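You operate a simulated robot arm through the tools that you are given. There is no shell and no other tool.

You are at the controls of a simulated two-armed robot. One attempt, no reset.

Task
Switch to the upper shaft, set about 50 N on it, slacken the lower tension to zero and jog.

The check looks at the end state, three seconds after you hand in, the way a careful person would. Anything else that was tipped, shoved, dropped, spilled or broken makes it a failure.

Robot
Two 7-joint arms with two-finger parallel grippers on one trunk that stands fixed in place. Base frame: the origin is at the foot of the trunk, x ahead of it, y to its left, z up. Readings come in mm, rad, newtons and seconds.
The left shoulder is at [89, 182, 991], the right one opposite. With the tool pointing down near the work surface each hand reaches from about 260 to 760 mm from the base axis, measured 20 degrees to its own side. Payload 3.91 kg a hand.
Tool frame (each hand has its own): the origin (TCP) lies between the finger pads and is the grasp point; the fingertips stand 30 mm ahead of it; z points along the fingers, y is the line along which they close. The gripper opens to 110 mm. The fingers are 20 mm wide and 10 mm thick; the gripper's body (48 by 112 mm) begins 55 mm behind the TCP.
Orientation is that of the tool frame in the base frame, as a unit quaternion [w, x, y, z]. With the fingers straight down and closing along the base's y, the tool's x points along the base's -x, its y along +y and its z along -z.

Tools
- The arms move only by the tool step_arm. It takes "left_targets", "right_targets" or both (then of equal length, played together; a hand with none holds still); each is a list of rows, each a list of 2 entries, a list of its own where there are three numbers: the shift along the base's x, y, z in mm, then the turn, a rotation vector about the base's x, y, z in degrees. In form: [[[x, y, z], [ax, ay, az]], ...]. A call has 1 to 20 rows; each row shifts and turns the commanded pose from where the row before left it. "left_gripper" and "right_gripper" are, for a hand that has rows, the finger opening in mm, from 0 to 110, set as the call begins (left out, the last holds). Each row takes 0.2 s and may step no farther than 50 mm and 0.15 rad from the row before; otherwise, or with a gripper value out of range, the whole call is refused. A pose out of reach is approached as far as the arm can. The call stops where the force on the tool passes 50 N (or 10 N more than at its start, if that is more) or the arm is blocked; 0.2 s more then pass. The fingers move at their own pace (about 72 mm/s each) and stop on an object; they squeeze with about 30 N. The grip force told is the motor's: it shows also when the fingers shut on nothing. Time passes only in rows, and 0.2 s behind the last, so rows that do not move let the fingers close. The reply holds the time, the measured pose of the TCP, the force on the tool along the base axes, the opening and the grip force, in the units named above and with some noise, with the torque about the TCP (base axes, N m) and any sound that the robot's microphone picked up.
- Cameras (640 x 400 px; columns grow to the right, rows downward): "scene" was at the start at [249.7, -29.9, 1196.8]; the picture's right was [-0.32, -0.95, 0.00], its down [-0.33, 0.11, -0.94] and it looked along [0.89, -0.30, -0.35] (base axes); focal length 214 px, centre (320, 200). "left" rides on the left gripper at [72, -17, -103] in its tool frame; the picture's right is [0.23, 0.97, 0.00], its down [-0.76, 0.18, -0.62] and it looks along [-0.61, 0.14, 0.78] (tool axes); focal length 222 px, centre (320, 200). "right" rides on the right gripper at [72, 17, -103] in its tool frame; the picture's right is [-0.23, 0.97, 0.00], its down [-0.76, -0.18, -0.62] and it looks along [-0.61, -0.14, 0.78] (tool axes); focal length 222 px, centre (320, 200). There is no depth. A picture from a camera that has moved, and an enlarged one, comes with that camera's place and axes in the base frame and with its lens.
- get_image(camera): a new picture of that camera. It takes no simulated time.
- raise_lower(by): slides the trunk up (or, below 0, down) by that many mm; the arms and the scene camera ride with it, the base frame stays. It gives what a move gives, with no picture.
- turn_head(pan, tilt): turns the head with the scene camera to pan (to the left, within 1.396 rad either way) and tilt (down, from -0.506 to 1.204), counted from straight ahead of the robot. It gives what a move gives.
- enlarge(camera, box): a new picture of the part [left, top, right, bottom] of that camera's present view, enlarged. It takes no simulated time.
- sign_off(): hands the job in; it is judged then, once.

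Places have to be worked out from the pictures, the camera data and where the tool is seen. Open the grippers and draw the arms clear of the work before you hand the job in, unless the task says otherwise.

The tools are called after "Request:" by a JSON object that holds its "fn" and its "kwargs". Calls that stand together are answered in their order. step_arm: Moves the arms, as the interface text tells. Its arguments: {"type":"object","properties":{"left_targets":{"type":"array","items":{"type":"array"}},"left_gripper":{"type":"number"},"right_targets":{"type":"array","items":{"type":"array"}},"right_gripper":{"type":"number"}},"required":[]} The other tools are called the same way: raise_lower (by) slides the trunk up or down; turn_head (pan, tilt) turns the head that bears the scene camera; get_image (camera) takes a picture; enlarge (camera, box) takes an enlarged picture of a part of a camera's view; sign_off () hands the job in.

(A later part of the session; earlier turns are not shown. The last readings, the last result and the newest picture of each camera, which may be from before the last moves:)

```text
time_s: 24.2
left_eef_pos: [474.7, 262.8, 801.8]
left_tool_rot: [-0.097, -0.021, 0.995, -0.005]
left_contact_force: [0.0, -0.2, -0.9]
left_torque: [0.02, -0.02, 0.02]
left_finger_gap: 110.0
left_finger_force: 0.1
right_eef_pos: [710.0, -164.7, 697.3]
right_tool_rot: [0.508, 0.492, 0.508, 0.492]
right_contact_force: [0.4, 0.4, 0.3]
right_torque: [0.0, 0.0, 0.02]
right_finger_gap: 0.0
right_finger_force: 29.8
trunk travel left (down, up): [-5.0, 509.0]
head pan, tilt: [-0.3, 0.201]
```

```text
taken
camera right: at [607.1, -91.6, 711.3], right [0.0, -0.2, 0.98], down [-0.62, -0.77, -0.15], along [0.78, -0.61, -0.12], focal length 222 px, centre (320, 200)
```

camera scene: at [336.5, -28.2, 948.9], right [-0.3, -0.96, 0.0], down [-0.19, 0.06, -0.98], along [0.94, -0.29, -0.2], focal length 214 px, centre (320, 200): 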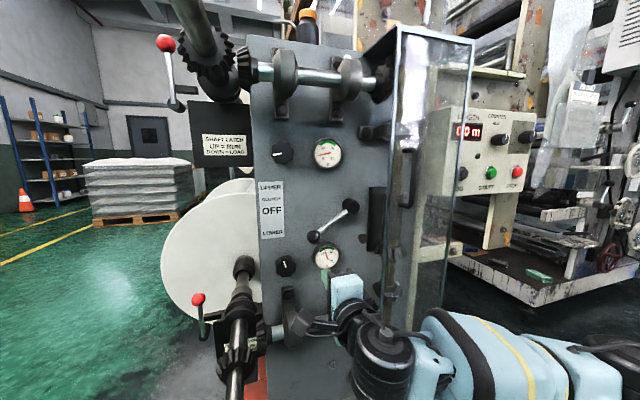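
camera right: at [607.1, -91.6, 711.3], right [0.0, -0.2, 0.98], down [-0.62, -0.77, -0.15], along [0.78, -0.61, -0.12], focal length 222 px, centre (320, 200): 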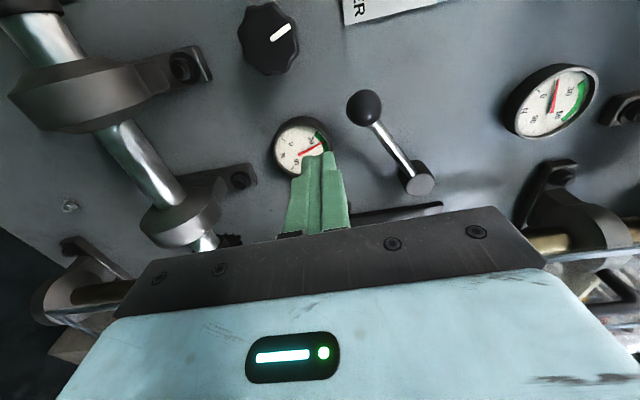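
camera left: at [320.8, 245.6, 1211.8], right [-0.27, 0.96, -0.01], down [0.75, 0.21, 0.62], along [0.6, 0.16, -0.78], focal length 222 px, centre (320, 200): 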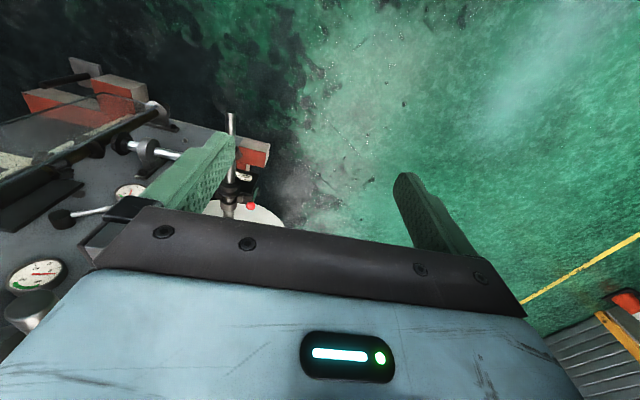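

The roll worked and this view is good. I'll advance in this orientation and see how far it reaches.

Request:
{"fn": "step_arm", "kwargs": {"right_targets": [[[30, 4, 0], [0, 0, 0]], [[30, 0, 0], [0, 0, 0]], [[30, 0, 0], [0, 0, 0]], [[20, 0, 0], [0, 0, 0]], [[10, 0, 0], [0, 0, 0]], [[5, 0, 0], [0, 0, 0]], [[0, 0, 0], [0, 0, 0]]]}}

Request:
{"fn": "get_image", "kwargs": {"camera": "scene"}}

Request:
{"fn": "get_image", "kwargs": {"camera": "right"}}

```text
time_s: 25.8
left_eef_pos: [473.2, 261.9, 801.5]
left_tool_rot: [-0.097, -0.02, 0.995, -0.005]
left_contact_force: [0.3, -0.1, 0.2]
left_torque: [0.0, -0.01, 0.02]
left_finger_gap: 110.1
left_finger_force: 0.2
right_eef_pos: [826.9, -173.3, 699.6]
right_tool_rot: [0.509, 0.49, 0.509, 0.492]
right_contact_force: [1.0, -0.8, -0.3]
right_torque: [-0.01, 0.0, -0.04]
right_finger_gap: 0.2
right_finger_force: 30.4
right hand out of reach, approached as far as the arm can: row 4, 5, 6
trunk travel left (down, up): [-5.0, 509.0]
head pan, tilt: [-0.3, 0.201]
```

```text
taken
camera scene: at [336.4, -28.2, 949.0], right [-0.3, -0.96, 0.0], down [-0.19, 0.06, -0.98], along [0.94, -0.29, -0.2], focal length 214 px, centre (320, 200)
```

scene: 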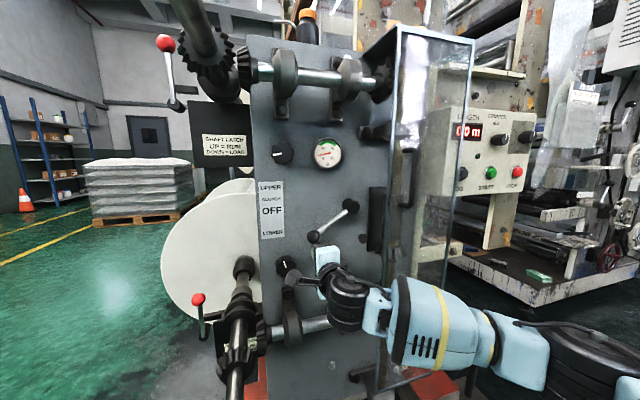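

```text
taken
camera right: at [723.6, -99.4, 712.9], right [0.0, -0.19, 0.98], down [-0.62, -0.77, -0.15], along [0.78, -0.61, -0.12], focal length 222 px, centre (320, 200)
```

right: 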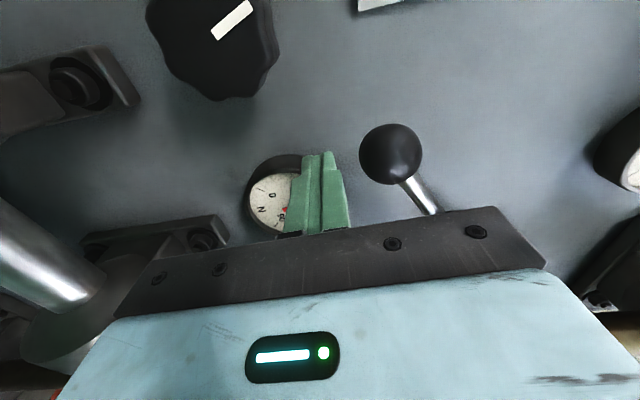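

It's the same limit again, although the elbow is visibly bent, so a wrist or joint limit is likely. I'll back off a little and try yawing the tool to the left, more in line with the forearm, before advancing again.

Request:
{"fn": "step_arm", "kwargs": {"right_targets": [[[-30, 13, 0], [0, 0, 0]], [[0, 0, 0], [0, 0, 8]], [[0, 0, 0], [0, 0, 8]], [[0, 0, 0], [0, 0, 0]], [[20, 0, 0], [0, 0, 0]], [[10, 0, 0], [0, 0, 0]], [[10, 0, 0], [0, 0, 0]], [[0, 0, 0], [0, 0, 0]]]}}

Request:
{"fn": "get_image", "kwargs": {"camera": "scene"}}

```text
time_s: 27.6
left_eef_pos: [474.2, 264.0, 801.4]
left_tool_rot: [-0.096, -0.021, 0.995, -0.004]
left_contact_force: [-0.3, -0.5, 0.1]
left_torque: [0.03, 0.05, 0.01]
left_finger_gap: 109.9
left_finger_force: 0.0
right_eef_pos: [838.3, -157.1, 696.7]
right_tool_rot: [0.435, 0.416, 0.572, 0.557]
right_contact_force: [-1.0, 0.5, 0.0]
right_torque: [-0.02, -0.03, 0.03]
right_finger_gap: 0.0
right_finger_force: 29.8
trunk travel left (down, up): [-5.0, 509.0]
head pan, tilt: [-0.3, 0.201]
```

```text
taken
camera scene: at [336.5, -28.1, 948.9], right [-0.3, -0.96, 0.0], down [-0.19, 0.06, -0.98], along [0.94, -0.29, -0.2], focal length 214 px, centre (320, 200)
```

scene: 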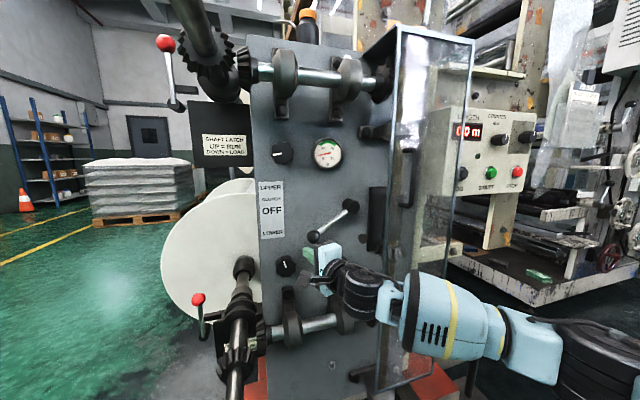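

That works: the TCP is at (838, -157, 697) with 16° of yaw. I'll check the finger position against the knob from both cameras before pushing up.

Request:
{"fn": "enlarge", "kwargs": {"camera": "scene", "box": [270, 190, 370, 290]}}

Request:
{"fn": "get_image", "kwargs": {"camera": "right"}}

```text
4.00 times, centred on (320, 240) of scene
camera zoom: at [336.5, -28.1, 948.9], right [-0.3, -0.96, 0.0], down [-0.19, 0.06, -0.98], along [0.94, -0.29, -0.2], focal length 858 px, centre (320, 40)
```

zoom: 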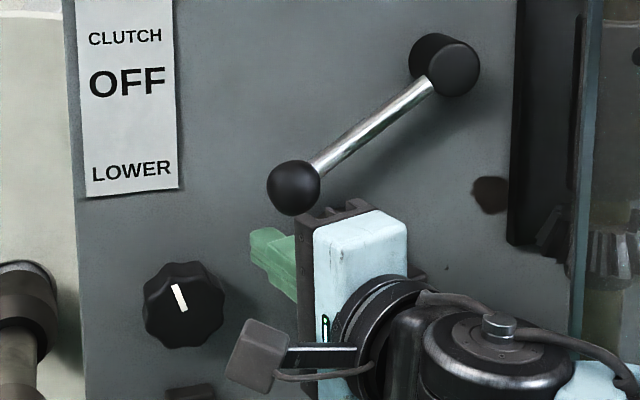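

```text
taken
camera right: at [717.6, -116.1, 711.5], right [0.05, -0.19, 0.98], down [-0.39, -0.91, -0.15], along [0.92, -0.37, -0.12], focal length 222 px, centre (320, 200)
```

right: 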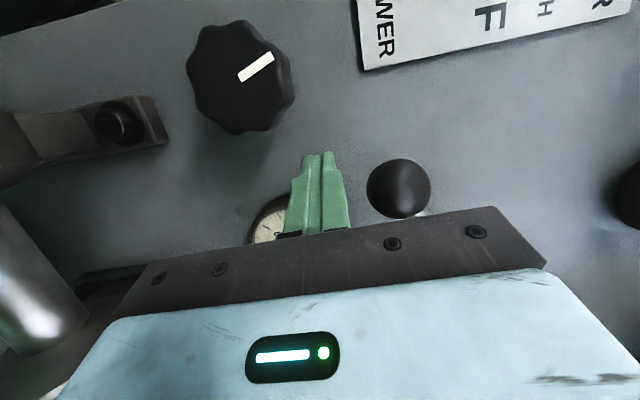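

The projections match both the tip and the knob. I'll slide 8 mm right and push the clutch lever upward along its arc.

Request:
{"fn": "step_arm", "kwargs": {"right_targets": [[[0, -8, 5], [0, 0, 0]], [[0, 0, 10], [0, 0, 0]], [[0, 6, 10], [0, 0, 0]], [[0, 5, 11], [0, 0, 0]], [[0, 3, 10], [0, 0, 0]], [[0, 3, 10], [0, 0, 0]], [[0, 2, 11], [0, 0, 0]], [[0, 2, 11], [0, 0, 0]]]}}

Request:
{"fn": "enlarge", "kwargs": {"camera": "scene", "box": [250, 170, 390, 270]}}

Request:
{"fn": "get_image", "kwargs": {"camera": "right"}}

```text
time_s: 29.4
left_eef_pos: [474.7, 263.2, 801.1]
left_tool_rot: [-0.096, -0.021, 0.995, -0.005]
left_contact_force: [0.8, 0.1, -0.5]
left_torque: [0.0, 0.01, -0.01]
left_finger_gap: 110.2
left_finger_force: 0.0
right_eef_pos: [838.2, -145.6, 777.4]
right_tool_rot: [0.436, 0.415, 0.572, 0.557]
right_contact_force: [-0.1, -0.2, 0.6]
right_torque: [0.01, -0.03, -0.02]
right_finger_gap: 0.0
right_finger_force: 30.0
trunk travel left (down, up): [-5.0, 509.0]
head pan, tilt: [-0.3, 0.201]
```

```text
4.00 times, centred on (320, 220) of scene
camera zoom: at [336.4, -28.1, 949.0], right [-0.3, -0.96, 0.0], down [-0.19, 0.06, -0.98], along [0.94, -0.29, -0.2], focal length 858 px, centre (320, 120)
```

zoom: 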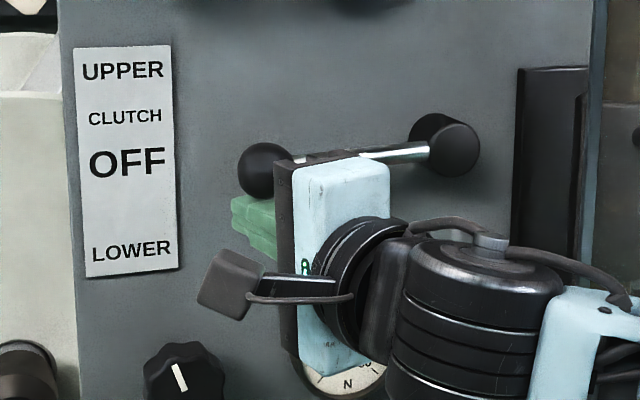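

```text
taken
camera right: at [719.0, -105.1, 791.3], right [0.05, -0.19, 0.98], down [-0.39, -0.91, -0.15], along [0.92, -0.37, -0.12], focal length 222 px, centre (320, 200)
```

right: 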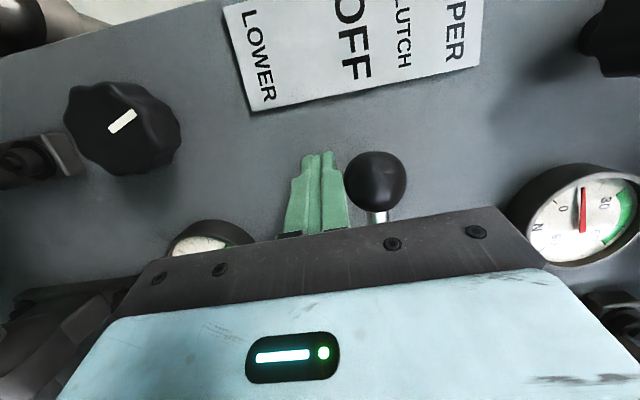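

The lever follows and is now at OFF (horizontal). I'll keep pushing it up towards UPPER.

Request:
{"fn": "step_arm", "kwargs": {"right_targets": [[[0, 0, 9], [0, 0, 0]], [[0, -1, 11], [0, 0, 0]], [[0, -1, 11], [0, 0, 0]], [[0, -2, 10], [0, 0, 0]], [[0, -3, 10], [0, 0, 0]], [[0, -4, 10], [0, 0, 0]], [[0, -4, 9], [0, 0, 0]], [[0, -5, 9], [0, 0, 0]]]}}

Request:
{"fn": "enlarge", "kwargs": {"camera": "scene", "box": [230, 130, 390, 230]}}

Request:
{"fn": "get_image", "kwargs": {"camera": "right"}}

```text
time_s: 31.2
left_eef_pos: [474.4, 263.3, 800.7]
left_tool_rot: [-0.096, -0.021, 0.995, -0.005]
left_contact_force: [-0.6, -0.1, -0.8]
left_torque: [-0.01, -0.01, -0.01]
left_finger_gap: 110.1
left_finger_force: 0.1
right_eef_pos: [836.1, -160.6, 847.8]
right_tool_rot: [0.43, 0.417, 0.578, 0.555]
right_contact_force: [-29.0, 8.9, -35.0]
right_torque: [0.22, -0.26, -0.26]
right_finger_gap: 0.2
right_finger_force: 30.4
trunk travel left (down, up): [-5.0, 509.0]
head pan, tilt: [-0.3, 0.201]
```

```text
4.00 times, centred on (310, 180) of scene
camera zoom: at [337.1, -28.0, 948.6], right [-0.3, -0.96, 0.0], down [-0.19, 0.06, -0.98], along [0.94, -0.29, -0.2], focal length 858 px, centre (360, 280)
```

zoom: 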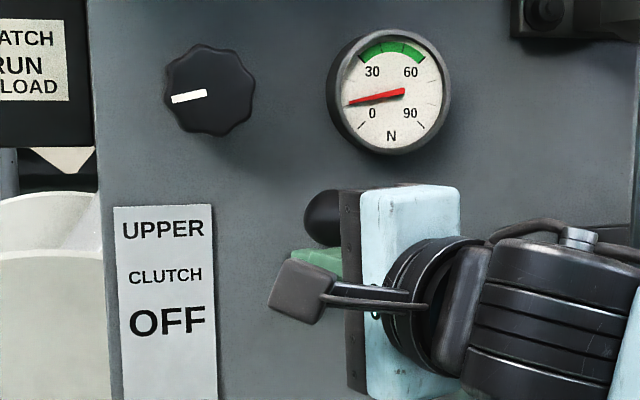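

```text
taken
camera right: at [716.4, -120.1, 863.3], right [0.07, -0.18, 0.98], down [-0.38, -0.91, -0.14], along [0.92, -0.36, -0.13], focal length 222 px, centre (320, 200)
```

right: 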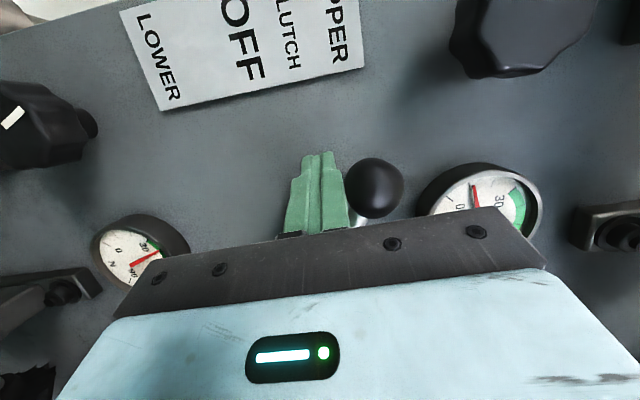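

There's a solid upward stop at about +30°, so the lever is at its UPPER end. I'll ease down and back away to see whether it stays.

Request:
{"fn": "step_arm", "kwargs": {"right_targets": [[[0, 0, -8], [0, 0, 0]], [[-4, 4, -6], [0, 0, 0]], [[-20, 0, -4], [0, 0, 0]], [[-30, 0, 0], [0, 0, 0]], [[-40, -20, -20], [0, 0, 0]], [[-20, -40, -20], [0, 0, 0]]]}}

Request:
{"fn": "get_image", "kwargs": {"camera": "scene"}}

Request:
{"fn": "enlarge", "kwargs": {"camera": "scene", "box": [230, 130, 390, 230]}}

Request:
{"fn": "get_image", "kwargs": {"camera": "right"}}

```text
time_s: 32.6
left_eef_pos: [473.9, 263.9, 802.3]
left_tool_rot: [-0.097, -0.021, 0.995, -0.005]
left_contact_force: [-0.5, 0.8, 1.1]
left_torque: [-0.02, 0.03, -0.01]
left_finger_gap: 109.9
left_finger_force: 0.1
right_eef_pos: [724.0, -219.8, 794.2]
right_tool_rot: [0.436, 0.416, 0.572, 0.557]
right_contact_force: [0.9, -0.2, -0.7]
right_torque: [0.03, 0.01, -0.01]
right_finger_gap: 0.1
right_finger_force: 30.2
trunk travel left (down, up): [-5.0, 509.0]
head pan, tilt: [-0.3, 0.201]
```

```text
taken
camera scene: at [336.5, -28.0, 948.9], right [-0.3, -0.96, 0.0], down [-0.19, 0.06, -0.98], along [0.94, -0.29, -0.2], focal length 214 px, centre (320, 200)
```

scene: 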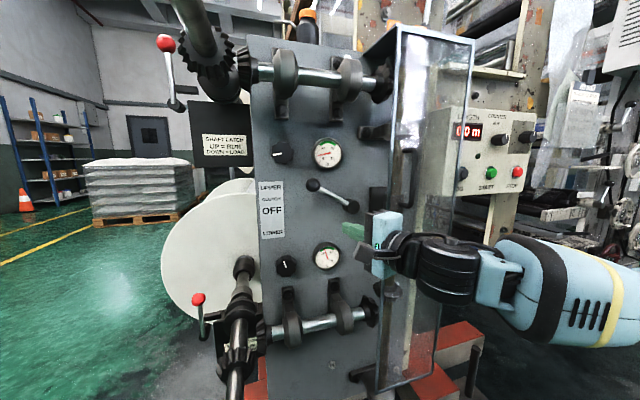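

```text
4.00 times, centred on (310, 180) of scene
camera zoom: at [336.5, -28.0, 948.9], right [-0.3, -0.96, 0.0], down [-0.19, 0.06, -0.98], along [0.94, -0.29, -0.2], focal length 858 px, centre (360, 280)
```

zoom: 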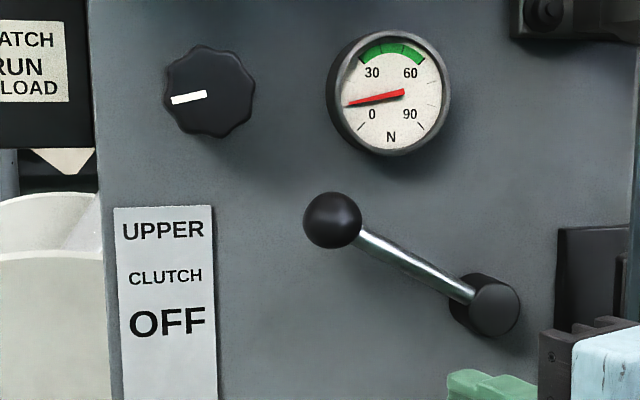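

```text
taken
camera right: at [604.7, -179.8, 808.7], right [0.05, -0.19, 0.98], down [-0.39, -0.91, -0.15], along [0.92, -0.37, -0.12], focal length 222 px, centre (320, 200)
```

right: 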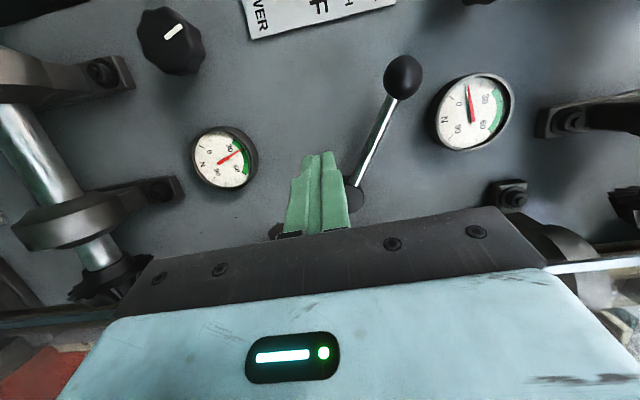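

The clutch is at UPPER and the lever stays put. Next is the upper tension knob at about (855, -97, 958). I'll bring the right hand in front of it with the fingers partly open.

Request:
{"fn": "step_arm", "kwargs": {"right_targets": [[[0, 25, 33], [0, 0, 0]], [[0, 25, 33], [0, 0, 0]], [[0, 25, 33], [0, 0, 0]], [[0, 25, 33], [0, 0, 0]], [[10, 23, 32], [0, 0, 0]], [[20, 0, 0], [0, 0, 0]], [[0, 0, 0], [0, 0, 0]]], "right_gripper": 90}}

Request:
{"fn": "get_image", "kwargs": {"camera": "scene"}}

Request:
{"fn": "get_image", "kwargs": {"camera": "right"}}

```text
time_s: 34.2
left_eef_pos: [474.3, 263.6, 802.2]
left_tool_rot: [-0.096, -0.022, 0.995, -0.005]
left_contact_force: [0.5, 0.0, -0.1]
left_torque: [0.03, 0.02, 0.05]
left_finger_gap: 109.9
left_finger_force: 0.0
right_eef_pos: [754.7, -105.5, 956.4]
right_tool_rot: [0.435, 0.416, 0.572, 0.557]
right_contact_force: [0.6, 0.2, -0.4]
right_torque: [-0.01, 0.01, 0.0]
right_finger_gap: 89.7
right_finger_force: 0.0
right hand out of reach, approached as far as the arm can: row 6
trunk travel left (down, up): [-5.0, 509.0]
head pan, tilt: [-0.3, 0.201]
```

```text
taken
camera scene: at [336.6, -28.3, 948.9], right [-0.3, -0.96, 0.0], down [-0.19, 0.06, -0.98], along [0.94, -0.29, -0.2], focal length 214 px, centre (320, 200)
```

scene: 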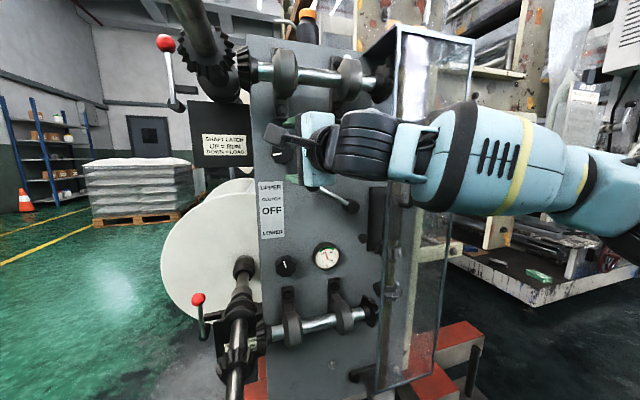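

```text
taken
camera right: at [636.5, -64.5, 970.6], right [0.05, -0.19, 0.98], down [-0.39, -0.91, -0.15], along [0.92, -0.37, -0.12], focal length 222 px, centre (320, 200)
```

right: 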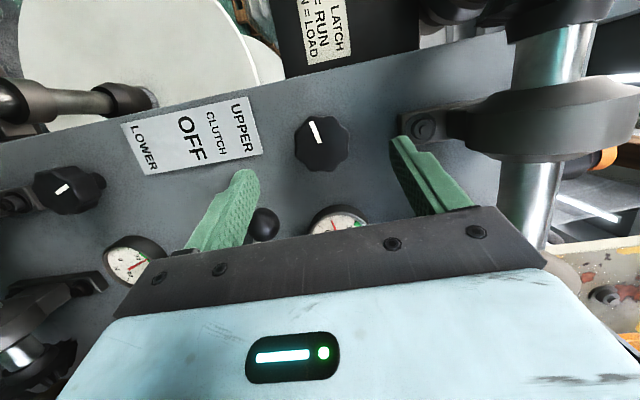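

Reach falls off sharply here, so I need to understand the arm's posture. I'll turn the head to look at the right arm.

Request:
{"fn": "turn_head", "kwargs": {"pan": -1.1, "tilt": 0.5}}

Request:
{"fn": "get_image", "kwargs": {"camera": "scene"}}

```text
time_s: 35.4
left_eef_pos: [475.1, 263.1, 801.9]
left_tool_rot: [-0.097, -0.022, 0.995, -0.005]
left_contact_force: [-0.9, -0.2, 0.5]
left_torque: [0.0, -0.01, 0.01]
left_finger_gap: 110.1
left_finger_force: 0.1
right_eef_pos: [755.3, -106.0, 955.7]
right_tool_rot: [0.435, 0.415, 0.572, 0.557]
right_contact_force: [0.0, -0.3, 0.2]
right_torque: [-0.01, 0.02, 0.02]
right_finger_gap: 90.3
right_finger_force: 0.0
trunk travel left (down, up): [-5.0, 509.0]
head pan, tilt: [-1.1, 0.499]
```

```text
taken
camera scene: at [288.8, -81.6, 921.3], right [-0.89, -0.45, 0.0], down [-0.22, 0.43, -0.88], along [0.4, -0.78, -0.48], focal length 214 px, centre (320, 200)
```

scene: 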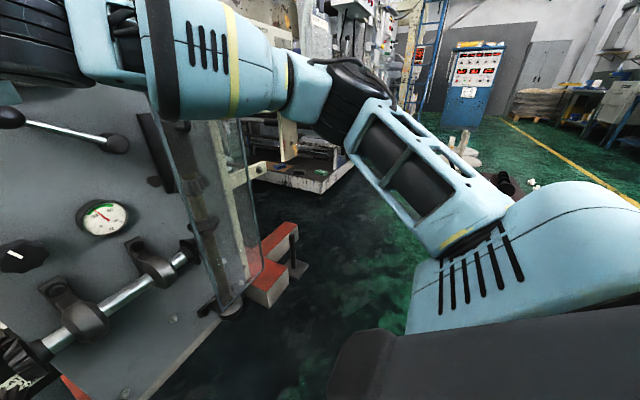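

The elbow sticks out sideways and stays bent. I'll retract and keep rolling the hand the same way, to see whether this drags the elbow down and frees more forward reach.

Request:
{"fn": "step_arm", "kwargs": {"right_targets": [[[-40, -20, -20], [0, 0, 0]], [[-40, -20, -20], [0, 0, 0]], [[-40, -20, -20], [0, 0, 0]], [[0, 0, 0], [8, 0, 0]], [[0, 0, 0], [8, 0, 0]], [[0, 0, 0], [8, 0, 0]], [[0, 0, 0], [8, 0, 0]], [[0, 0, 0], [8, 0, 0]], [[0, 0, 0], [8, 0, 0]], [[0, 0, 0], [8, 0, 0]], [[0, 0, 0], [8, 0, 0]], [[0, 0, 0], [8, 0, 0]], [[0, 0, 0], [8, 0, 0]], [[0, 0, 0], [8, 0, 0]]]}}

Request:
{"fn": "get_image", "kwargs": {"camera": "scene"}}

```text
time_s: 38.4
left_eef_pos: [474.0, 263.4, 800.9]
left_tool_rot: [-0.096, -0.021, 0.995, -0.004]
left_contact_force: [0.0, -0.2, -0.2]
left_torque: [0.0, 0.0, 0.0]
left_finger_gap: 109.8
left_finger_force: 0.0
right_eef_pos: [635.8, -166.1, 905.1]
right_tool_rot: [0.268, 0.538, 0.351, 0.718]
right_contact_force: [-0.2, 0.2, -0.2]
right_torque: [0.01, 0.02, 0.01]
right_finger_gap: 89.9
right_finger_force: 0.1
right hand out of reach, approached as far as the arm can: row 8, 9, 10, 11, 12, 13, 14
trunk travel left (down, up): [-5.0, 509.0]
head pan, tilt: [-1.1, 0.499]
```

```text
taken
camera scene: at [288.7, -81.7, 921.3], right [-0.89, -0.45, 0.0], down [-0.22, 0.43, -0.88], along [0.4, -0.78, -0.48], focal length 214 px, centre (320, 200)
```

scene: 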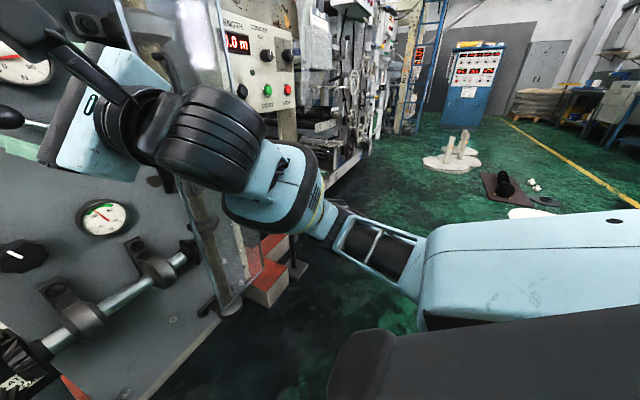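

The elbow dropped markedly and the roll reached its limit at about 127°. I'll roll back 50° and test the forward reach with this elbow posture.

Request:
{"fn": "step_arm", "kwargs": {"right_targets": [[[0, 0, 0], [-8, 0, 0]], [[0, 0, 0], [-8, 0, 0]], [[0, 0, 0], [-8, 0, 0]], [[0, 0, 0], [-8, 0, 0]], [[0, 0, 0], [-8, 0, 0]], [[30, 17, 12], [0, 0, 0]], [[30, 17, 12], [0, 0, 0]], [[30, 17, 12], [0, 0, 0]], [[30, 17, 12], [0, 0, 0]], [[0, 0, 0], [0, 0, 0]]]}}

Request:
{"fn": "get_image", "kwargs": {"camera": "scene"}}

Request:
{"fn": "get_image", "kwargs": {"camera": "right"}}

```text
time_s: 40.5
left_eef_pos: [475.2, 263.8, 801.6]
left_tool_rot: [-0.097, -0.021, 0.995, -0.005]
left_contact_force: [0.9, 0.5, -0.8]
left_torque: [0.0, 0.03, 0.01]
left_finger_gap: 110.3
left_finger_force: 0.0
right_eef_pos: [753.7, -100.3, 957.4]
right_tool_rot: [0.437, 0.415, 0.574, 0.555]
right_contact_force: [-1.0, 0.1, 0.5]
right_torque: [0.02, -0.01, -0.01]
right_finger_gap: 89.9
right_finger_force: 0.0
trunk travel left (down, up): [-5.0, 509.0]
head pan, tilt: [-1.1, 0.499]
```

```text
taken
camera scene: at [288.8, -81.5, 921.3], right [-0.89, -0.45, 0.0], down [-0.22, 0.43, -0.88], along [0.4, -0.78, -0.48], focal length 214 px, centre (320, 200)
```

scene: 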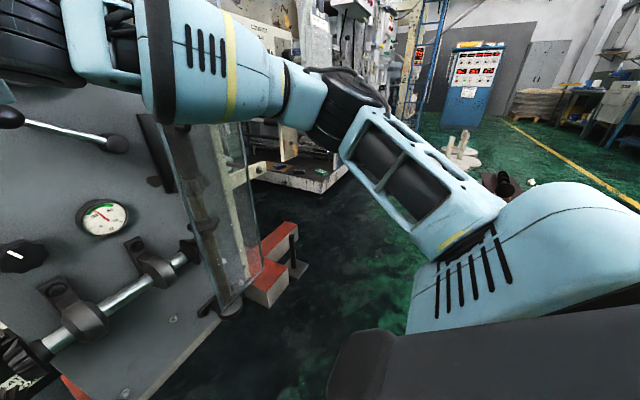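

```text
taken
camera right: at [634.9, -60.3, 971.2], right [0.06, -0.18, 0.98], down [-0.39, -0.91, -0.14], along [0.92, -0.37, -0.12], focal length 222 px, centre (320, 200)
```

right: 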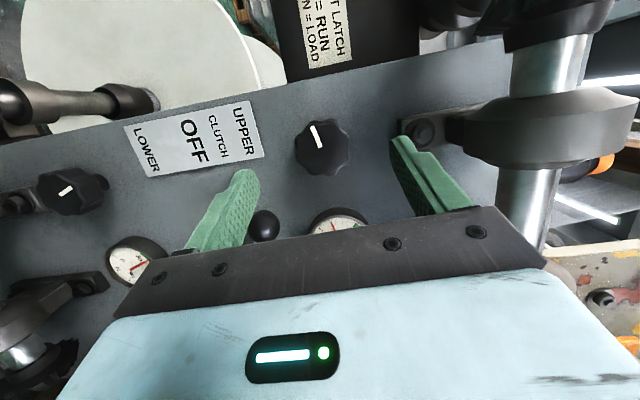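

The elbow posture follows the hand orientation, not the path. I'll test which roll gives the longest reach here, first rolling +32° and then moving forward.

Request:
{"fn": "step_arm", "kwargs": {"right_targets": [[[-20, 0, 0], [8, 0, 0]], [[0, 0, 0], [8, 0, 0]], [[0, 0, 0], [8, 0, 0]], [[0, 0, 0], [8, 0, 0]], [[20, 0, 0], [0, 0, 0]], [[10, 0, 0], [0, 0, 0]], [[10, 0, 0], [0, 0, 0]], [[10, 0, 0], [0, 0, 0]], [[10, 0, 0], [0, 0, 0]], [[0, 0, 0], [0, 0, 0]]]}}

Request:
{"fn": "get_image", "kwargs": {"camera": "scene"}}

```text
time_s: 42.8
left_eef_pos: [474.6, 262.8, 803.1]
left_tool_rot: [-0.097, -0.021, 0.995, -0.005]
left_contact_force: [0.3, -0.8, -0.8]
left_torque: [0.01, 0.01, 0.0]
left_finger_gap: 109.8
left_finger_force: 0.0
right_eef_pos: [779.8, -157.0, 953.2]
right_tool_rot: [0.303, 0.52, 0.4, 0.691]
right_contact_force: [0.7, -0.4, 0.2]
right_torque: [0.01, -0.02, -0.03]
right_finger_gap: 90.1
right_finger_force: 0.1
right hand out of reach, approached as far as the arm can: row 3, 4, 5, 6, 8, 9
trunk travel left (down, up): [-5.0, 509.0]
head pan, tilt: [-1.1, 0.499]
```

```text
taken
camera scene: at [288.7, -81.7, 921.3], right [-0.89, -0.45, 0.0], down [-0.22, 0.43, -0.88], along [0.4, -0.78, -0.48], focal length 214 px, centre (320, 200)
```

scene: 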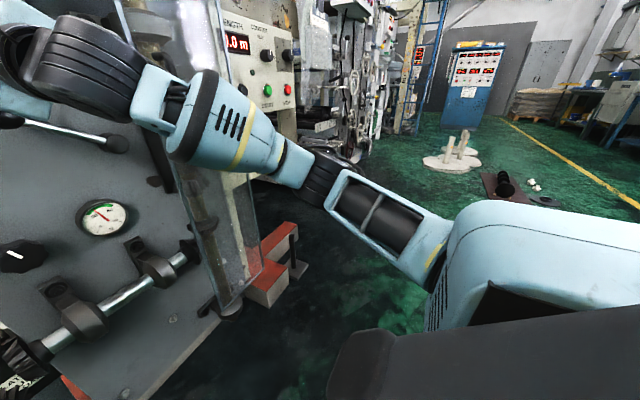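

The reach is still limited on the left side. I'll retract, return to a level tool, and roll the hand the other way (past zero to about -80°) to learn how the arm behaves there.

Request:
{"fn": "step_arm", "kwargs": {"right_targets": [[[-40, 0, -10], [-8, 0, 0]], [[-40, 0, -10], [-8, 0, 0]], [[-40, 0, -10], [-8, 0, 0]], [[0, 0, -10], [-8, 0, 0]], [[0, 0, 0], [-7.9, -2.27, 0]], [[0, 0, 0], [-7.9, -2.27, 0]], [[0, 0, 0], [-7.9, -2.27, 0]], [[0, 0, 0], [-7.9, -2.27, 0]], [[0, 0, 0], [-7.9, -2.27, 0]], [[0, 0, 0], [-7.9, -2.27, 0]], [[0, 0, 0], [-7.9, -2.27, 0]], [[0, 0, 0], [-7.9, -2.27, 0]], [[0, 0, 0], [-7.9, -2.27, 0]], [[0, 0, 0], [-7.9, -2.27, 0]], [[0, 0, 0], [-7.9, -2.27, 0]]]}}

Request:
{"fn": "get_image", "kwargs": {"camera": "scene"}}

Request:
{"fn": "step_arm", "kwargs": {"right_targets": [[[0, 0, 0], [-7.9, -2.27, 0]], [[0, 0, 0], [-7.9, -2.27, 0]], [[0, 0, 0], [-7.9, -2.27, 0]], [[0, 0, 0], [-7.9, -2.27, 0]], [[0, 0, 0], [-7.9, -2.27, 0]], [[0, 0, 0], [-7.9, -2.27, 0]], [[0, 0, 0], [-7.9, -2.27, 0]], [[0, 0, 0], [-7.9, -2.27, 0]], [[0, 0, 0], [-7.9, -2.27, 0]], [[0, 0, 0], [-7.9, -2.27, 0]]]}}

Request:
{"fn": "get_image", "kwargs": {"camera": "scene"}}

```text
time_s: 46.0
left_eef_pos: [475.0, 263.6, 801.2]
left_tool_rot: [-0.098, -0.021, 0.995, -0.004]
left_contact_force: [0.4, -0.1, -0.2]
left_torque: [0.02, -0.02, 0.0]
left_finger_gap: 110.2
left_finger_force: 0.0
right_eef_pos: [659.2, -155.8, 911.8]
right_tool_rot: [0.703, -0.115, 0.697, 0.079]
right_contact_force: [0.6, -0.4, -0.7]
right_torque: [0.03, 0.01, -0.01]
right_finger_gap: 90.3
right_finger_force: 0.1
trunk travel left (down, up): [-5.0, 509.0]
head pan, tilt: [-1.1, 0.499]
```

```text
taken
camera scene: at [288.7, -81.7, 921.3], right [-0.89, -0.45, 0.0], down [-0.22, 0.43, -0.88], along [0.4, -0.78, -0.48], focal length 214 px, centre (320, 200)
```

scene: 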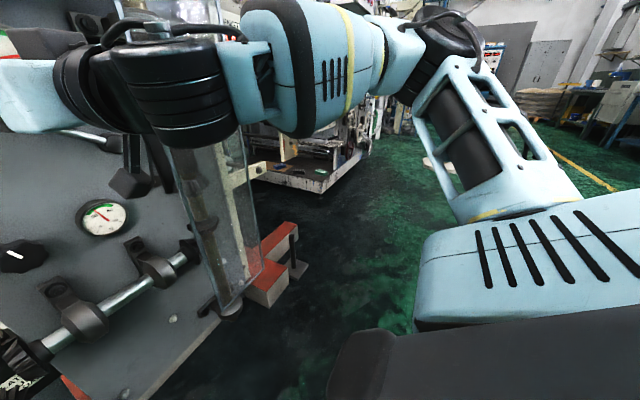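

```text
time_s: 48.1
left_eef_pos: [474.6, 263.0, 801.3]
left_tool_rot: [-0.097, -0.022, 0.995, -0.005]
left_contact_force: [-0.2, -0.4, 0.4]
left_torque: [0.0, 0.0, -0.04]
left_finger_gap: 109.9
left_finger_force: 0.0
right_eef_pos: [659.1, -155.9, 913.4]
right_tool_rot: [0.584, -0.544, 0.449, -0.401]
right_contact_force: [0.9, -0.1, 0.0]
right_torque: [-0.01, -0.01, 0.02]
right_finger_gap: 90.0
right_finger_force: 0.0
trunk travel left (down, up): [-5.0, 509.0]
head pan, tilt: [-1.1, 0.499]
```

```text
taken
camera scene: at [288.7, -81.6, 921.3], right [-0.89, -0.45, 0.0], down [-0.22, 0.43, -0.88], along [0.4, -0.78, -0.48], focal length 214 px, centre (320, 200)
```

scene: 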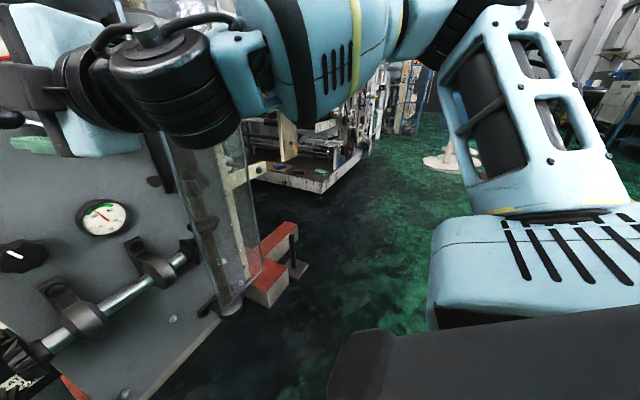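

Lower roll values lift the elbow and higher ones drop it. I'll go back to a roll of about +95° and probe the reach at mid-height in front of the label plate.

Request:
{"fn": "step_arm", "kwargs": {"right_targets": [[[0, 0, -10], [7.9, 2.27, 0]], [[0, 0, -10], [7.9, 2.27, 0]], [[0, 0, -10], [7.9, 2.27, 0]], [[0, 0, -10], [7.9, 2.27, 0]], [[0, 0, -10], [7.9, 2.27, 0]], [[0, 0, -10], [7.9, 2.27, 0]], [[0, 0, -10], [7.9, 2.27, 0]], [[0, 0, -10], [7.9, 2.27, 0]], [[0, 0, -10], [7.9, 2.27, 0]], [[0, 0, -10], [7.9, 2.27, 0]], [[0, 0, 0], [7.9, 2.27, 0]], [[0, 0, 0], [7.9, 2.27, 0]], [[0, 0, 0], [7.9, 2.27, 0]], [[0, 0, 0], [7.9, 2.27, 0]], [[0, 0, 0], [7.9, 2.27, 0]], [[0, 0, 0], [7.9, 2.27, 0]], [[0, 0, 0], [7.9, 2.27, 0]], [[0, 0, 0], [7.9, 2.27, 0]], [[0, 0, 0], [7.9, 2.27, 0]], [[0, 0, 0], [7.9, 2.27, 0]]]}}

Request:
{"fn": "step_arm", "kwargs": {"right_targets": [[[0, 0, 0], [7.9, 2.27, 0]], [[0, 0, 0], [7.9, 2.27, 0]], [[30, 10, 0], [0, 0, 0]], [[30, 20, 0], [0, 0, 0]], [[30, 20, 0], [0, 0, 0]], [[30, 9, 0], [0, 0, 0]], [[20, 0, 0], [0, 0, 0]], [[20, 0, 0], [0, 0, 0]], [[20, 0, 0], [0, 0, 0]], [[0, 0, 0], [0, 0, 0]]], "right_gripper": 0}}

Request:
{"fn": "get_image", "kwargs": {"camera": "scene"}}

```text
time_s: 52.4
left_eef_pos: [473.7, 262.8, 801.2]
left_tool_rot: [-0.097, -0.021, 0.995, -0.005]
left_contact_force: [-0.2, -0.3, -0.2]
left_torque: [0.01, -0.03, 0.03]
left_finger_gap: 109.8
left_finger_force: 0.0
right_eef_pos: [659.3, -155.9, 812.3]
right_tool_rot: [0.475, 0.374, 0.602, 0.523]
right_contact_force: [-0.2, -0.3, 0.2]
right_torque: [0.0, 0.01, 0.0]
right_finger_gap: 89.7
right_finger_force: 0.1
trunk travel left (down, up): [-5.0, 509.0]
head pan, tilt: [-1.1, 0.499]
```

```text
time_s: 54.5
left_eef_pos: [473.5, 263.1, 801.3]
left_tool_rot: [-0.096, -0.021, 0.995, -0.004]
left_contact_force: [0.7, 0.2, -0.6]
left_torque: [-0.02, -0.01, -0.01]
left_finger_gap: 110.0
left_finger_force: 0.0
right_eef_pos: [822.4, -120.4, 812.6]
right_tool_rot: [0.395, 0.454, 0.544, 0.585]
right_contact_force: [-0.6, -0.2, 0.0]
right_torque: [0.01, -0.01, -0.01]
right_finger_gap: 0.0
right_finger_force: 30.5
right hand out of reach, approached as far as the arm can: row 7, 8, 9
trunk travel left (down, up): [-5.0, 509.0]
head pan, tilt: [-1.1, 0.499]
```

```text
taken
camera scene: at [288.7, -81.7, 921.3], right [-0.89, -0.45, 0.0], down [-0.22, 0.43, -0.88], along [0.4, -0.78, -0.48], focal length 214 px, centre (320, 200)
```

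scene: 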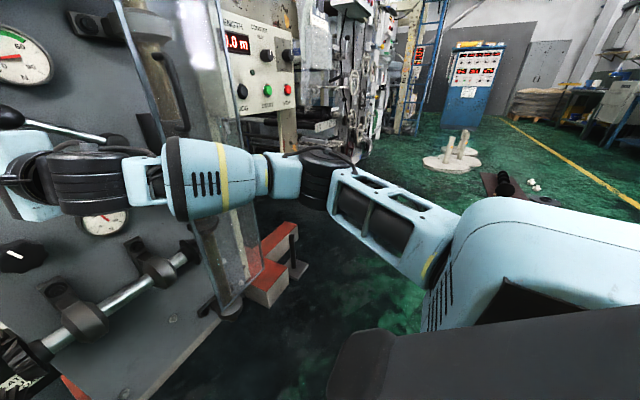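

At mid-height I reached (822, -120). I'll probe the effect of more yaw to the left here.

Request:
{"fn": "step_arm", "kwargs": {"right_targets": [[[-15, 10, 0], [0, 0, 8]], [[0, 10, 0], [0, 0, 8]], [[0, 0, 0], [0, 0, 4]], [[10, 0, 0], [0, 0, 0]], [[10, 0, 0], [0, 0, 0]], [[10, 0, 0], [0, 0, 0]], [[10, 0, 0], [0, 0, 0]], [[0, 0, 0], [0, 0, 0]]]}}

Request:
{"fn": "get_image", "kwargs": {"camera": "scene"}}

```text
time_s: 56.4
left_eef_pos: [474.5, 262.9, 802.3]
left_tool_rot: [-0.096, -0.021, 0.995, -0.004]
left_contact_force: [-0.4, 0.0, -0.2]
left_torque: [0.01, 0.01, 0.01]
left_finger_gap: 110.0
left_finger_force: 0.0
right_eef_pos: [840.0, -105.9, 810.9]
right_tool_rot: [0.288, 0.354, 0.613, 0.645]
right_contact_force: [0.1, 0.2, 0.3]
right_torque: [0.01, 0.0, -0.02]
right_finger_gap: 0.0
right_finger_force: 30.2
right hand out of reach, approached as far as the arm can: row 7
trunk travel left (down, up): [-5.0, 509.0]
head pan, tilt: [-1.1, 0.499]
```

```text
taken
camera scene: at [288.7, -81.7, 921.3], right [-0.89, -0.45, 0.0], down [-0.22, 0.43, -0.88], along [0.4, -0.78, -0.48], focal length 214 px, centre (320, 200)
```

scene: 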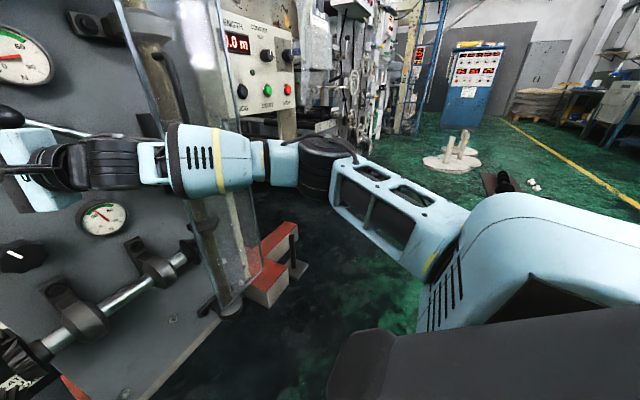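

With 36° of yaw the arm reaches (840, -106), which is enough for a vertical pinch of the knobs. I'll retract along the tool axis, drop to the lower knob's height, and look.

Request:
{"fn": "step_arm", "kwargs": {"right_targets": [[[-30, -22, 0], [0, 0, 0]], [[-30, -22, 0], [0, 0, 0]], [[-13, -9, -25], [0, 0, 0]], [[0, 0, -35], [0, 0, 0]], [[0, 0, -35], [0, 0, 0]], [[0, 0, -35], [0, 0, 0]], [[0, 0, -24], [0, 0, 0]], [[0, 0, 0], [0, 0, 0]]], "right_gripper": 76}}

Request:
{"fn": "turn_head", "kwargs": {"pan": -0.3, "tilt": 0.3}}

Request:
{"fn": "get_image", "kwargs": {"camera": "scene"}}

Request:
{"fn": "get_image", "kwargs": {"camera": "right"}}

```text
time_s: 58.1
left_eef_pos: [474.1, 264.1, 801.6]
left_tool_rot: [-0.097, -0.022, 0.995, -0.006]
left_contact_force: [-0.6, -1.1, 0.2]
left_torque: [0.0, 0.03, -0.01]
left_finger_gap: 110.1
left_finger_force: 0.0
right_eef_pos: [765.0, -160.3, 654.6]
right_tool_rot: [0.287, 0.355, 0.616, 0.642]
right_contact_force: [0.2, -0.7, -0.2]
right_torque: [-0.03, 0.01, 0.01]
right_finger_gap: 76.3
right_finger_force: 0.0
trunk travel left (down, up): [-5.0, 509.0]
head pan, tilt: [-1.1, 0.499]
```

```text
time_s: 59.3
left_eef_pos: [474.8, 262.8, 802.3]
left_tool_rot: [-0.096, -0.021, 0.995, -0.005]
left_contact_force: [0.4, -0.6, 0.0]
left_torque: [0.01, -0.03, -0.01]
left_finger_gap: 109.9
left_finger_force: 0.0
right_eef_pos: [765.3, -159.2, 655.1]
right_tool_rot: [0.286, 0.355, 0.615, 0.643]
right_contact_force: [0.1, 0.5, 0.6]
right_torque: [0.0, 0.0, 0.03]
right_finger_gap: 76.1
right_finger_force: 0.1
trunk travel left (down, up): [-5.0, 509.0]
head pan, tilt: [-0.3, 0.3]
```

```text
taken
camera scene: at [336.6, -28.3, 939.7], right [-0.3, -0.96, 0.0], down [-0.28, 0.09, -0.96], along [0.91, -0.28, -0.3], focal length 214 px, centre (320, 200)
```

scene: 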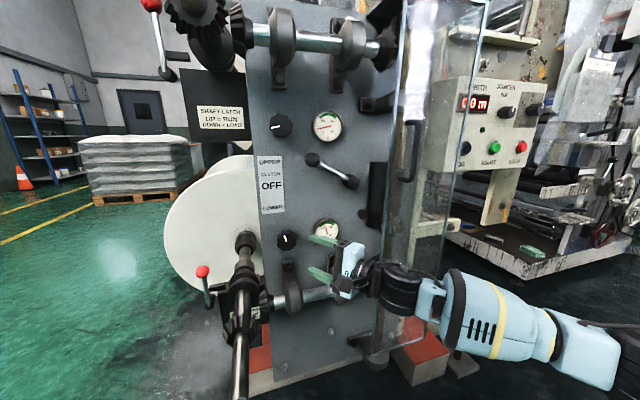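

```text
taken
camera right: at [640.6, -164.4, 680.3], right [0.2, -0.26, 0.95], down [-0.07, -0.97, -0.25], along [0.98, -0.02, -0.21], focal length 222 px, centre (320, 200)
```

right: 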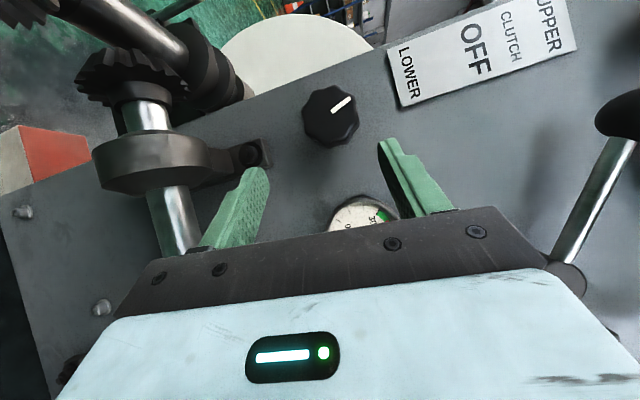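

Request:
{"fn": "enlarge", "kwargs": {"camera": "scene", "box": [240, 200, 400, 300]}}

Request:
{"fn": "enlarge", "kwargs": {"camera": "right", "box": [240, 50, 480, 200]}}

```text
4.00 times, centred on (320, 250) of scene
camera zoom: at [336.6, -28.3, 939.7], right [-0.3, -0.96, 0.0], down [-0.28, 0.09, -0.96], along [0.91, -0.28, -0.3], focal length 858 px, centre (320, 0)
```

zoom: 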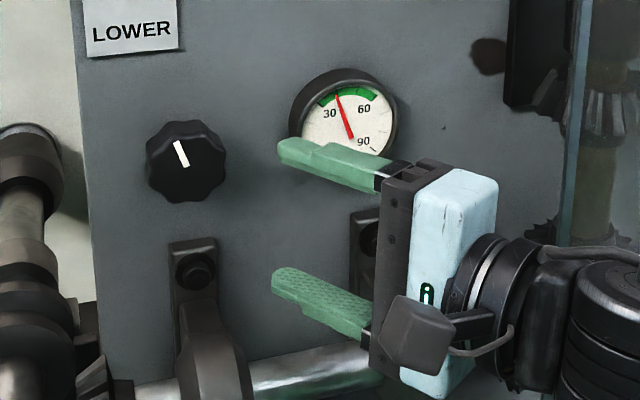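

```text
2.67 times, centred on (360, 125) of right
camera zoom: at [640.6, -164.4, 680.3], right [0.2, -0.26, 0.95], down [-0.07, -0.97, -0.25], along [0.98, -0.02, -0.21], focal length 592 px, centre (213, 400)
```

zoom: 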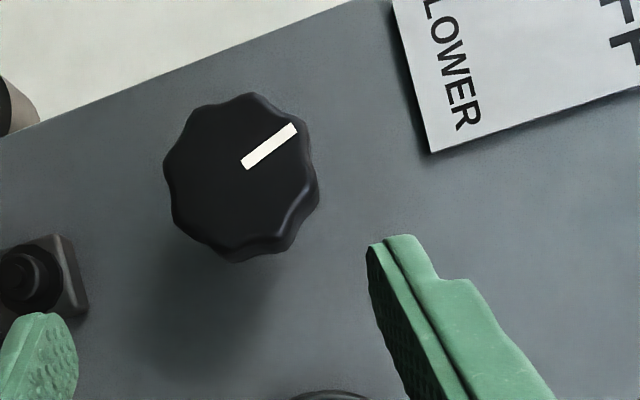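

Triangulating from both cameras puts the lower knob face at about (855, -94, 666), with a diameter of about 53 mm. I'll slide the open fingers over it along the tool axis.

Request:
{"fn": "step_arm", "kwargs": {"right_targets": [[[0, 0, 11], [0, 0, 0]], [[25, 17, 0], [0, 0, 0]], [[25, 17, 0], [0, 0, 0]], [[15, 10, 0], [0, 0, 0]], [[10, 6, 0], [0, 0, 0]], [[8, 6, 0], [0, 0, 0]], [[0, 0, 0], [0, 0, 0]]]}}

Request:
{"fn": "enlarge", "kwargs": {"camera": "scene", "box": [240, 200, 400, 300]}}

Request:
{"fn": "get_image", "kwargs": {"camera": "right"}}

```text
time_s: 60.9
left_eef_pos: [475.0, 263.7, 802.0]
left_tool_rot: [-0.097, -0.022, 0.995, -0.005]
left_contact_force: [-0.4, -0.7, 0.2]
left_torque: [0.0, 0.0, 0.02]
left_finger_gap: 110.0
left_finger_force: 0.0
right_eef_pos: [837.0, -109.6, 667.4]
right_tool_rot: [0.287, 0.354, 0.615, 0.644]
right_contact_force: [0.6, -0.6, -0.1]
right_torque: [-0.01, -0.01, 0.0]
right_finger_gap: 75.9
right_finger_force: 0.1
right hand out of reach, approached as far as the arm can: row 5, 6
trunk travel left (down, up): [-5.0, 509.0]
head pan, tilt: [-0.3, 0.3]
```

```text
4.00 times, centred on (320, 250) of scene
camera zoom: at [336.6, -28.2, 939.7], right [-0.3, -0.96, 0.0], down [-0.28, 0.09, -0.96], along [0.91, -0.28, -0.3], focal length 858 px, centre (320, 0)
```

zoom: 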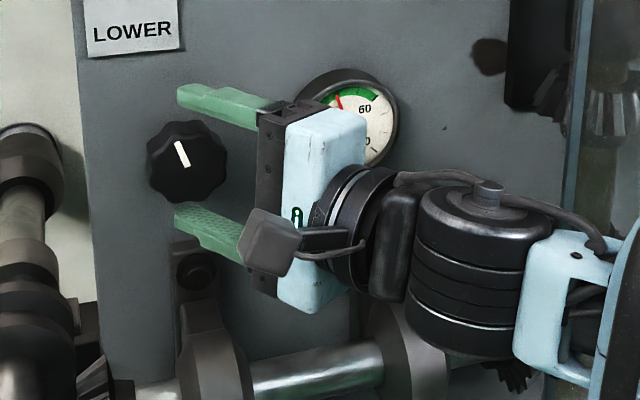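

```text
taken
camera right: at [712.3, -114.7, 692.7], right [0.2, -0.26, 0.95], down [-0.07, -0.97, -0.25], along [0.98, -0.02, -0.21], focal length 222 px, centre (320, 200)
```

right: 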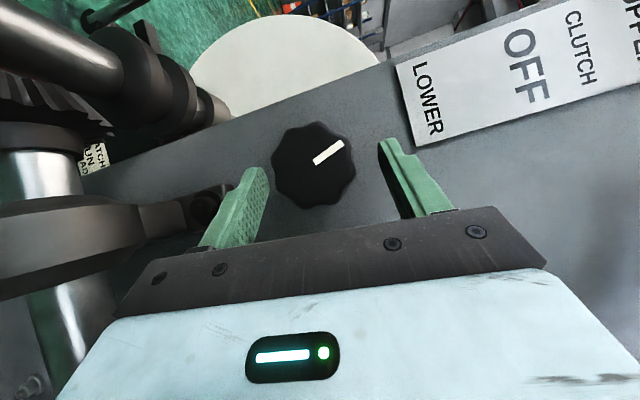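

The fingertips only just reach the knob's face; I need about 12 mm more. I'll add yaw, with the hand backed off slightly, and try again.

Request:
{"fn": "step_arm", "kwargs": {"right_targets": [[[-10, -8, -2], [0, 0, 0]], [[0, 0, 0], [0, 0, 6]], [[0, -4, 0], [0, 0, 6]], [[10, 8, 0], [0, 0, 0]], [[6, 4, 0], [0, 0, 0]], [[6, 4, 0], [0, 0, 0]], [[4, 2, 0], [0, 0, 0]], [[0, 0, 0], [0, 0, 0]]]}}

Request:
{"fn": "get_image", "kwargs": {"camera": "right"}}

```text
time_s: 62.7
left_eef_pos: [474.4, 262.5, 800.3]
left_tool_rot: [-0.097, -0.021, 0.995, -0.004]
left_contact_force: [-0.7, -0.3, 0.3]
left_torque: [-0.01, 0.01, 0.01]
left_finger_gap: 110.1
left_finger_force: 0.0
right_eef_pos: [837.3, -113.7, 665.5]
right_tool_rot: [0.219, 0.287, 0.648, 0.671]
right_contact_force: [0.6, -1.0, -0.1]
right_torque: [0.01, 0.03, 0.02]
right_finger_gap: 75.9
right_finger_force: 0.1
right hand out of reach, approached as far as the arm can: row 5, 6, 7
trunk travel left (down, up): [-5.0, 509.0]
head pan, tilt: [-0.3, 0.3]
```

```text
taken
camera right: at [715.7, -144.8, 689.5], right [0.25, -0.22, 0.95], down [0.13, -0.96, -0.25], along [0.96, 0.19, -0.21], focal length 222 px, centre (320, 200)
```

right: 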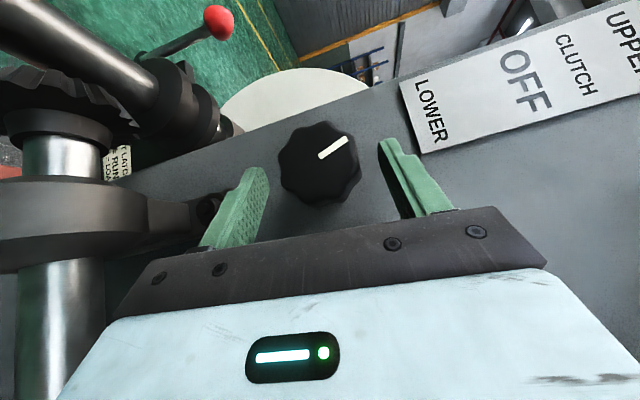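

More yaw brings nothing. The limit looks like the upper arm not swinging inward, so I'll retract and test how far left the hand can go at short range, to see whether another arm posture exists.

Request:
{"fn": "step_arm", "kwargs": {"right_targets": [[[-30, -26, 0], [0, 0, 0]], [[-30, -26, 0], [0, 0, 0]], [[-20, -10, 20], [0, 0, 0]], [[-40, 0, 30], [0, 0, -8]], [[-40, 0, 30], [0, 0, -8]], [[-40, 20, 20], [0, 0, -8]], [[0, 40, 0], [0, 0, -8]], [[0, 40, 0], [0, 0, -8]], [[0, 40, 0], [0, 0, -8]], [[0, 40, 0], [0, 0, 0]], [[0, 40, 0], [0, 0, 0]]]}}

Request:
{"fn": "turn_head", "kwargs": {"pan": -0.9, "tilt": 0.5}}

Request:
{"fn": "get_image", "kwargs": {"camera": "scene"}}

```text
time_s: 65.1
left_eef_pos: [474.3, 262.6, 801.7]
left_tool_rot: [-0.097, -0.022, 0.995, -0.005]
left_contact_force: [-0.7, -0.1, 1.4]
left_torque: [-0.02, 0.03, 0.03]
left_finger_gap: 110.0
left_finger_force: 0.0
right_eef_pos: [641.6, -110.8, 765.2]
right_tool_rot: [0.472, 0.526, 0.475, 0.524]
right_contact_force: [-0.2, -0.6, 1.1]
right_torque: [-0.03, 0.01, -0.02]
right_finger_gap: 76.0
right_finger_force: 0.1
right hand out of reach, approached as far as the arm can: row 8, 9, 10, 11
trunk travel left (down, up): [-5.0, 509.0]
head pan, tilt: [-0.3, 0.3]
```

```text
time_s: 66.1
left_eef_pos: [474.7, 263.1, 801.6]
left_tool_rot: [-0.096, -0.021, 0.995, -0.005]
left_contact_force: [-0.7, -0.3, -0.3]
left_torque: [-0.01, -0.02, -0.04]
left_finger_gap: 110.0
left_finger_force: 0.1
right_eef_pos: [640.2, -108.6, 765.9]
right_tool_rot: [0.473, 0.526, 0.474, 0.525]
right_contact_force: [0.4, -0.7, -1.1]
right_torque: [0.01, -0.03, 0.04]
right_finger_gap: 75.8
right_finger_force: 0.0
trunk travel left (down, up): [-5.0, 509.0]
head pan, tilt: [-0.901, 0.499]
```

```text
taken
camera scene: at [304.0, -71.9, 921.3], right [-0.78, -0.62, 0.0], down [-0.3, 0.37, -0.88], along [0.55, -0.69, -0.48], focal length 214 px, centre (320, 200)
```

scene: 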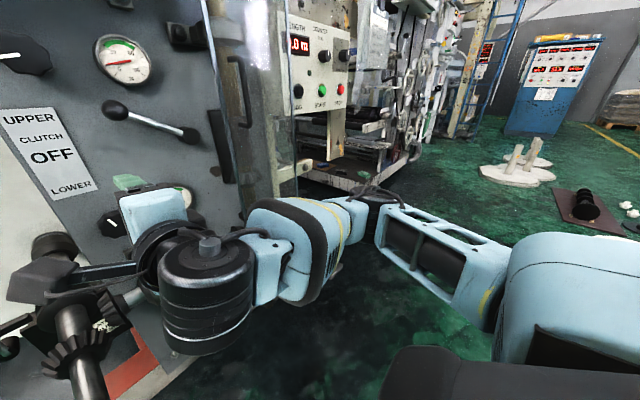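

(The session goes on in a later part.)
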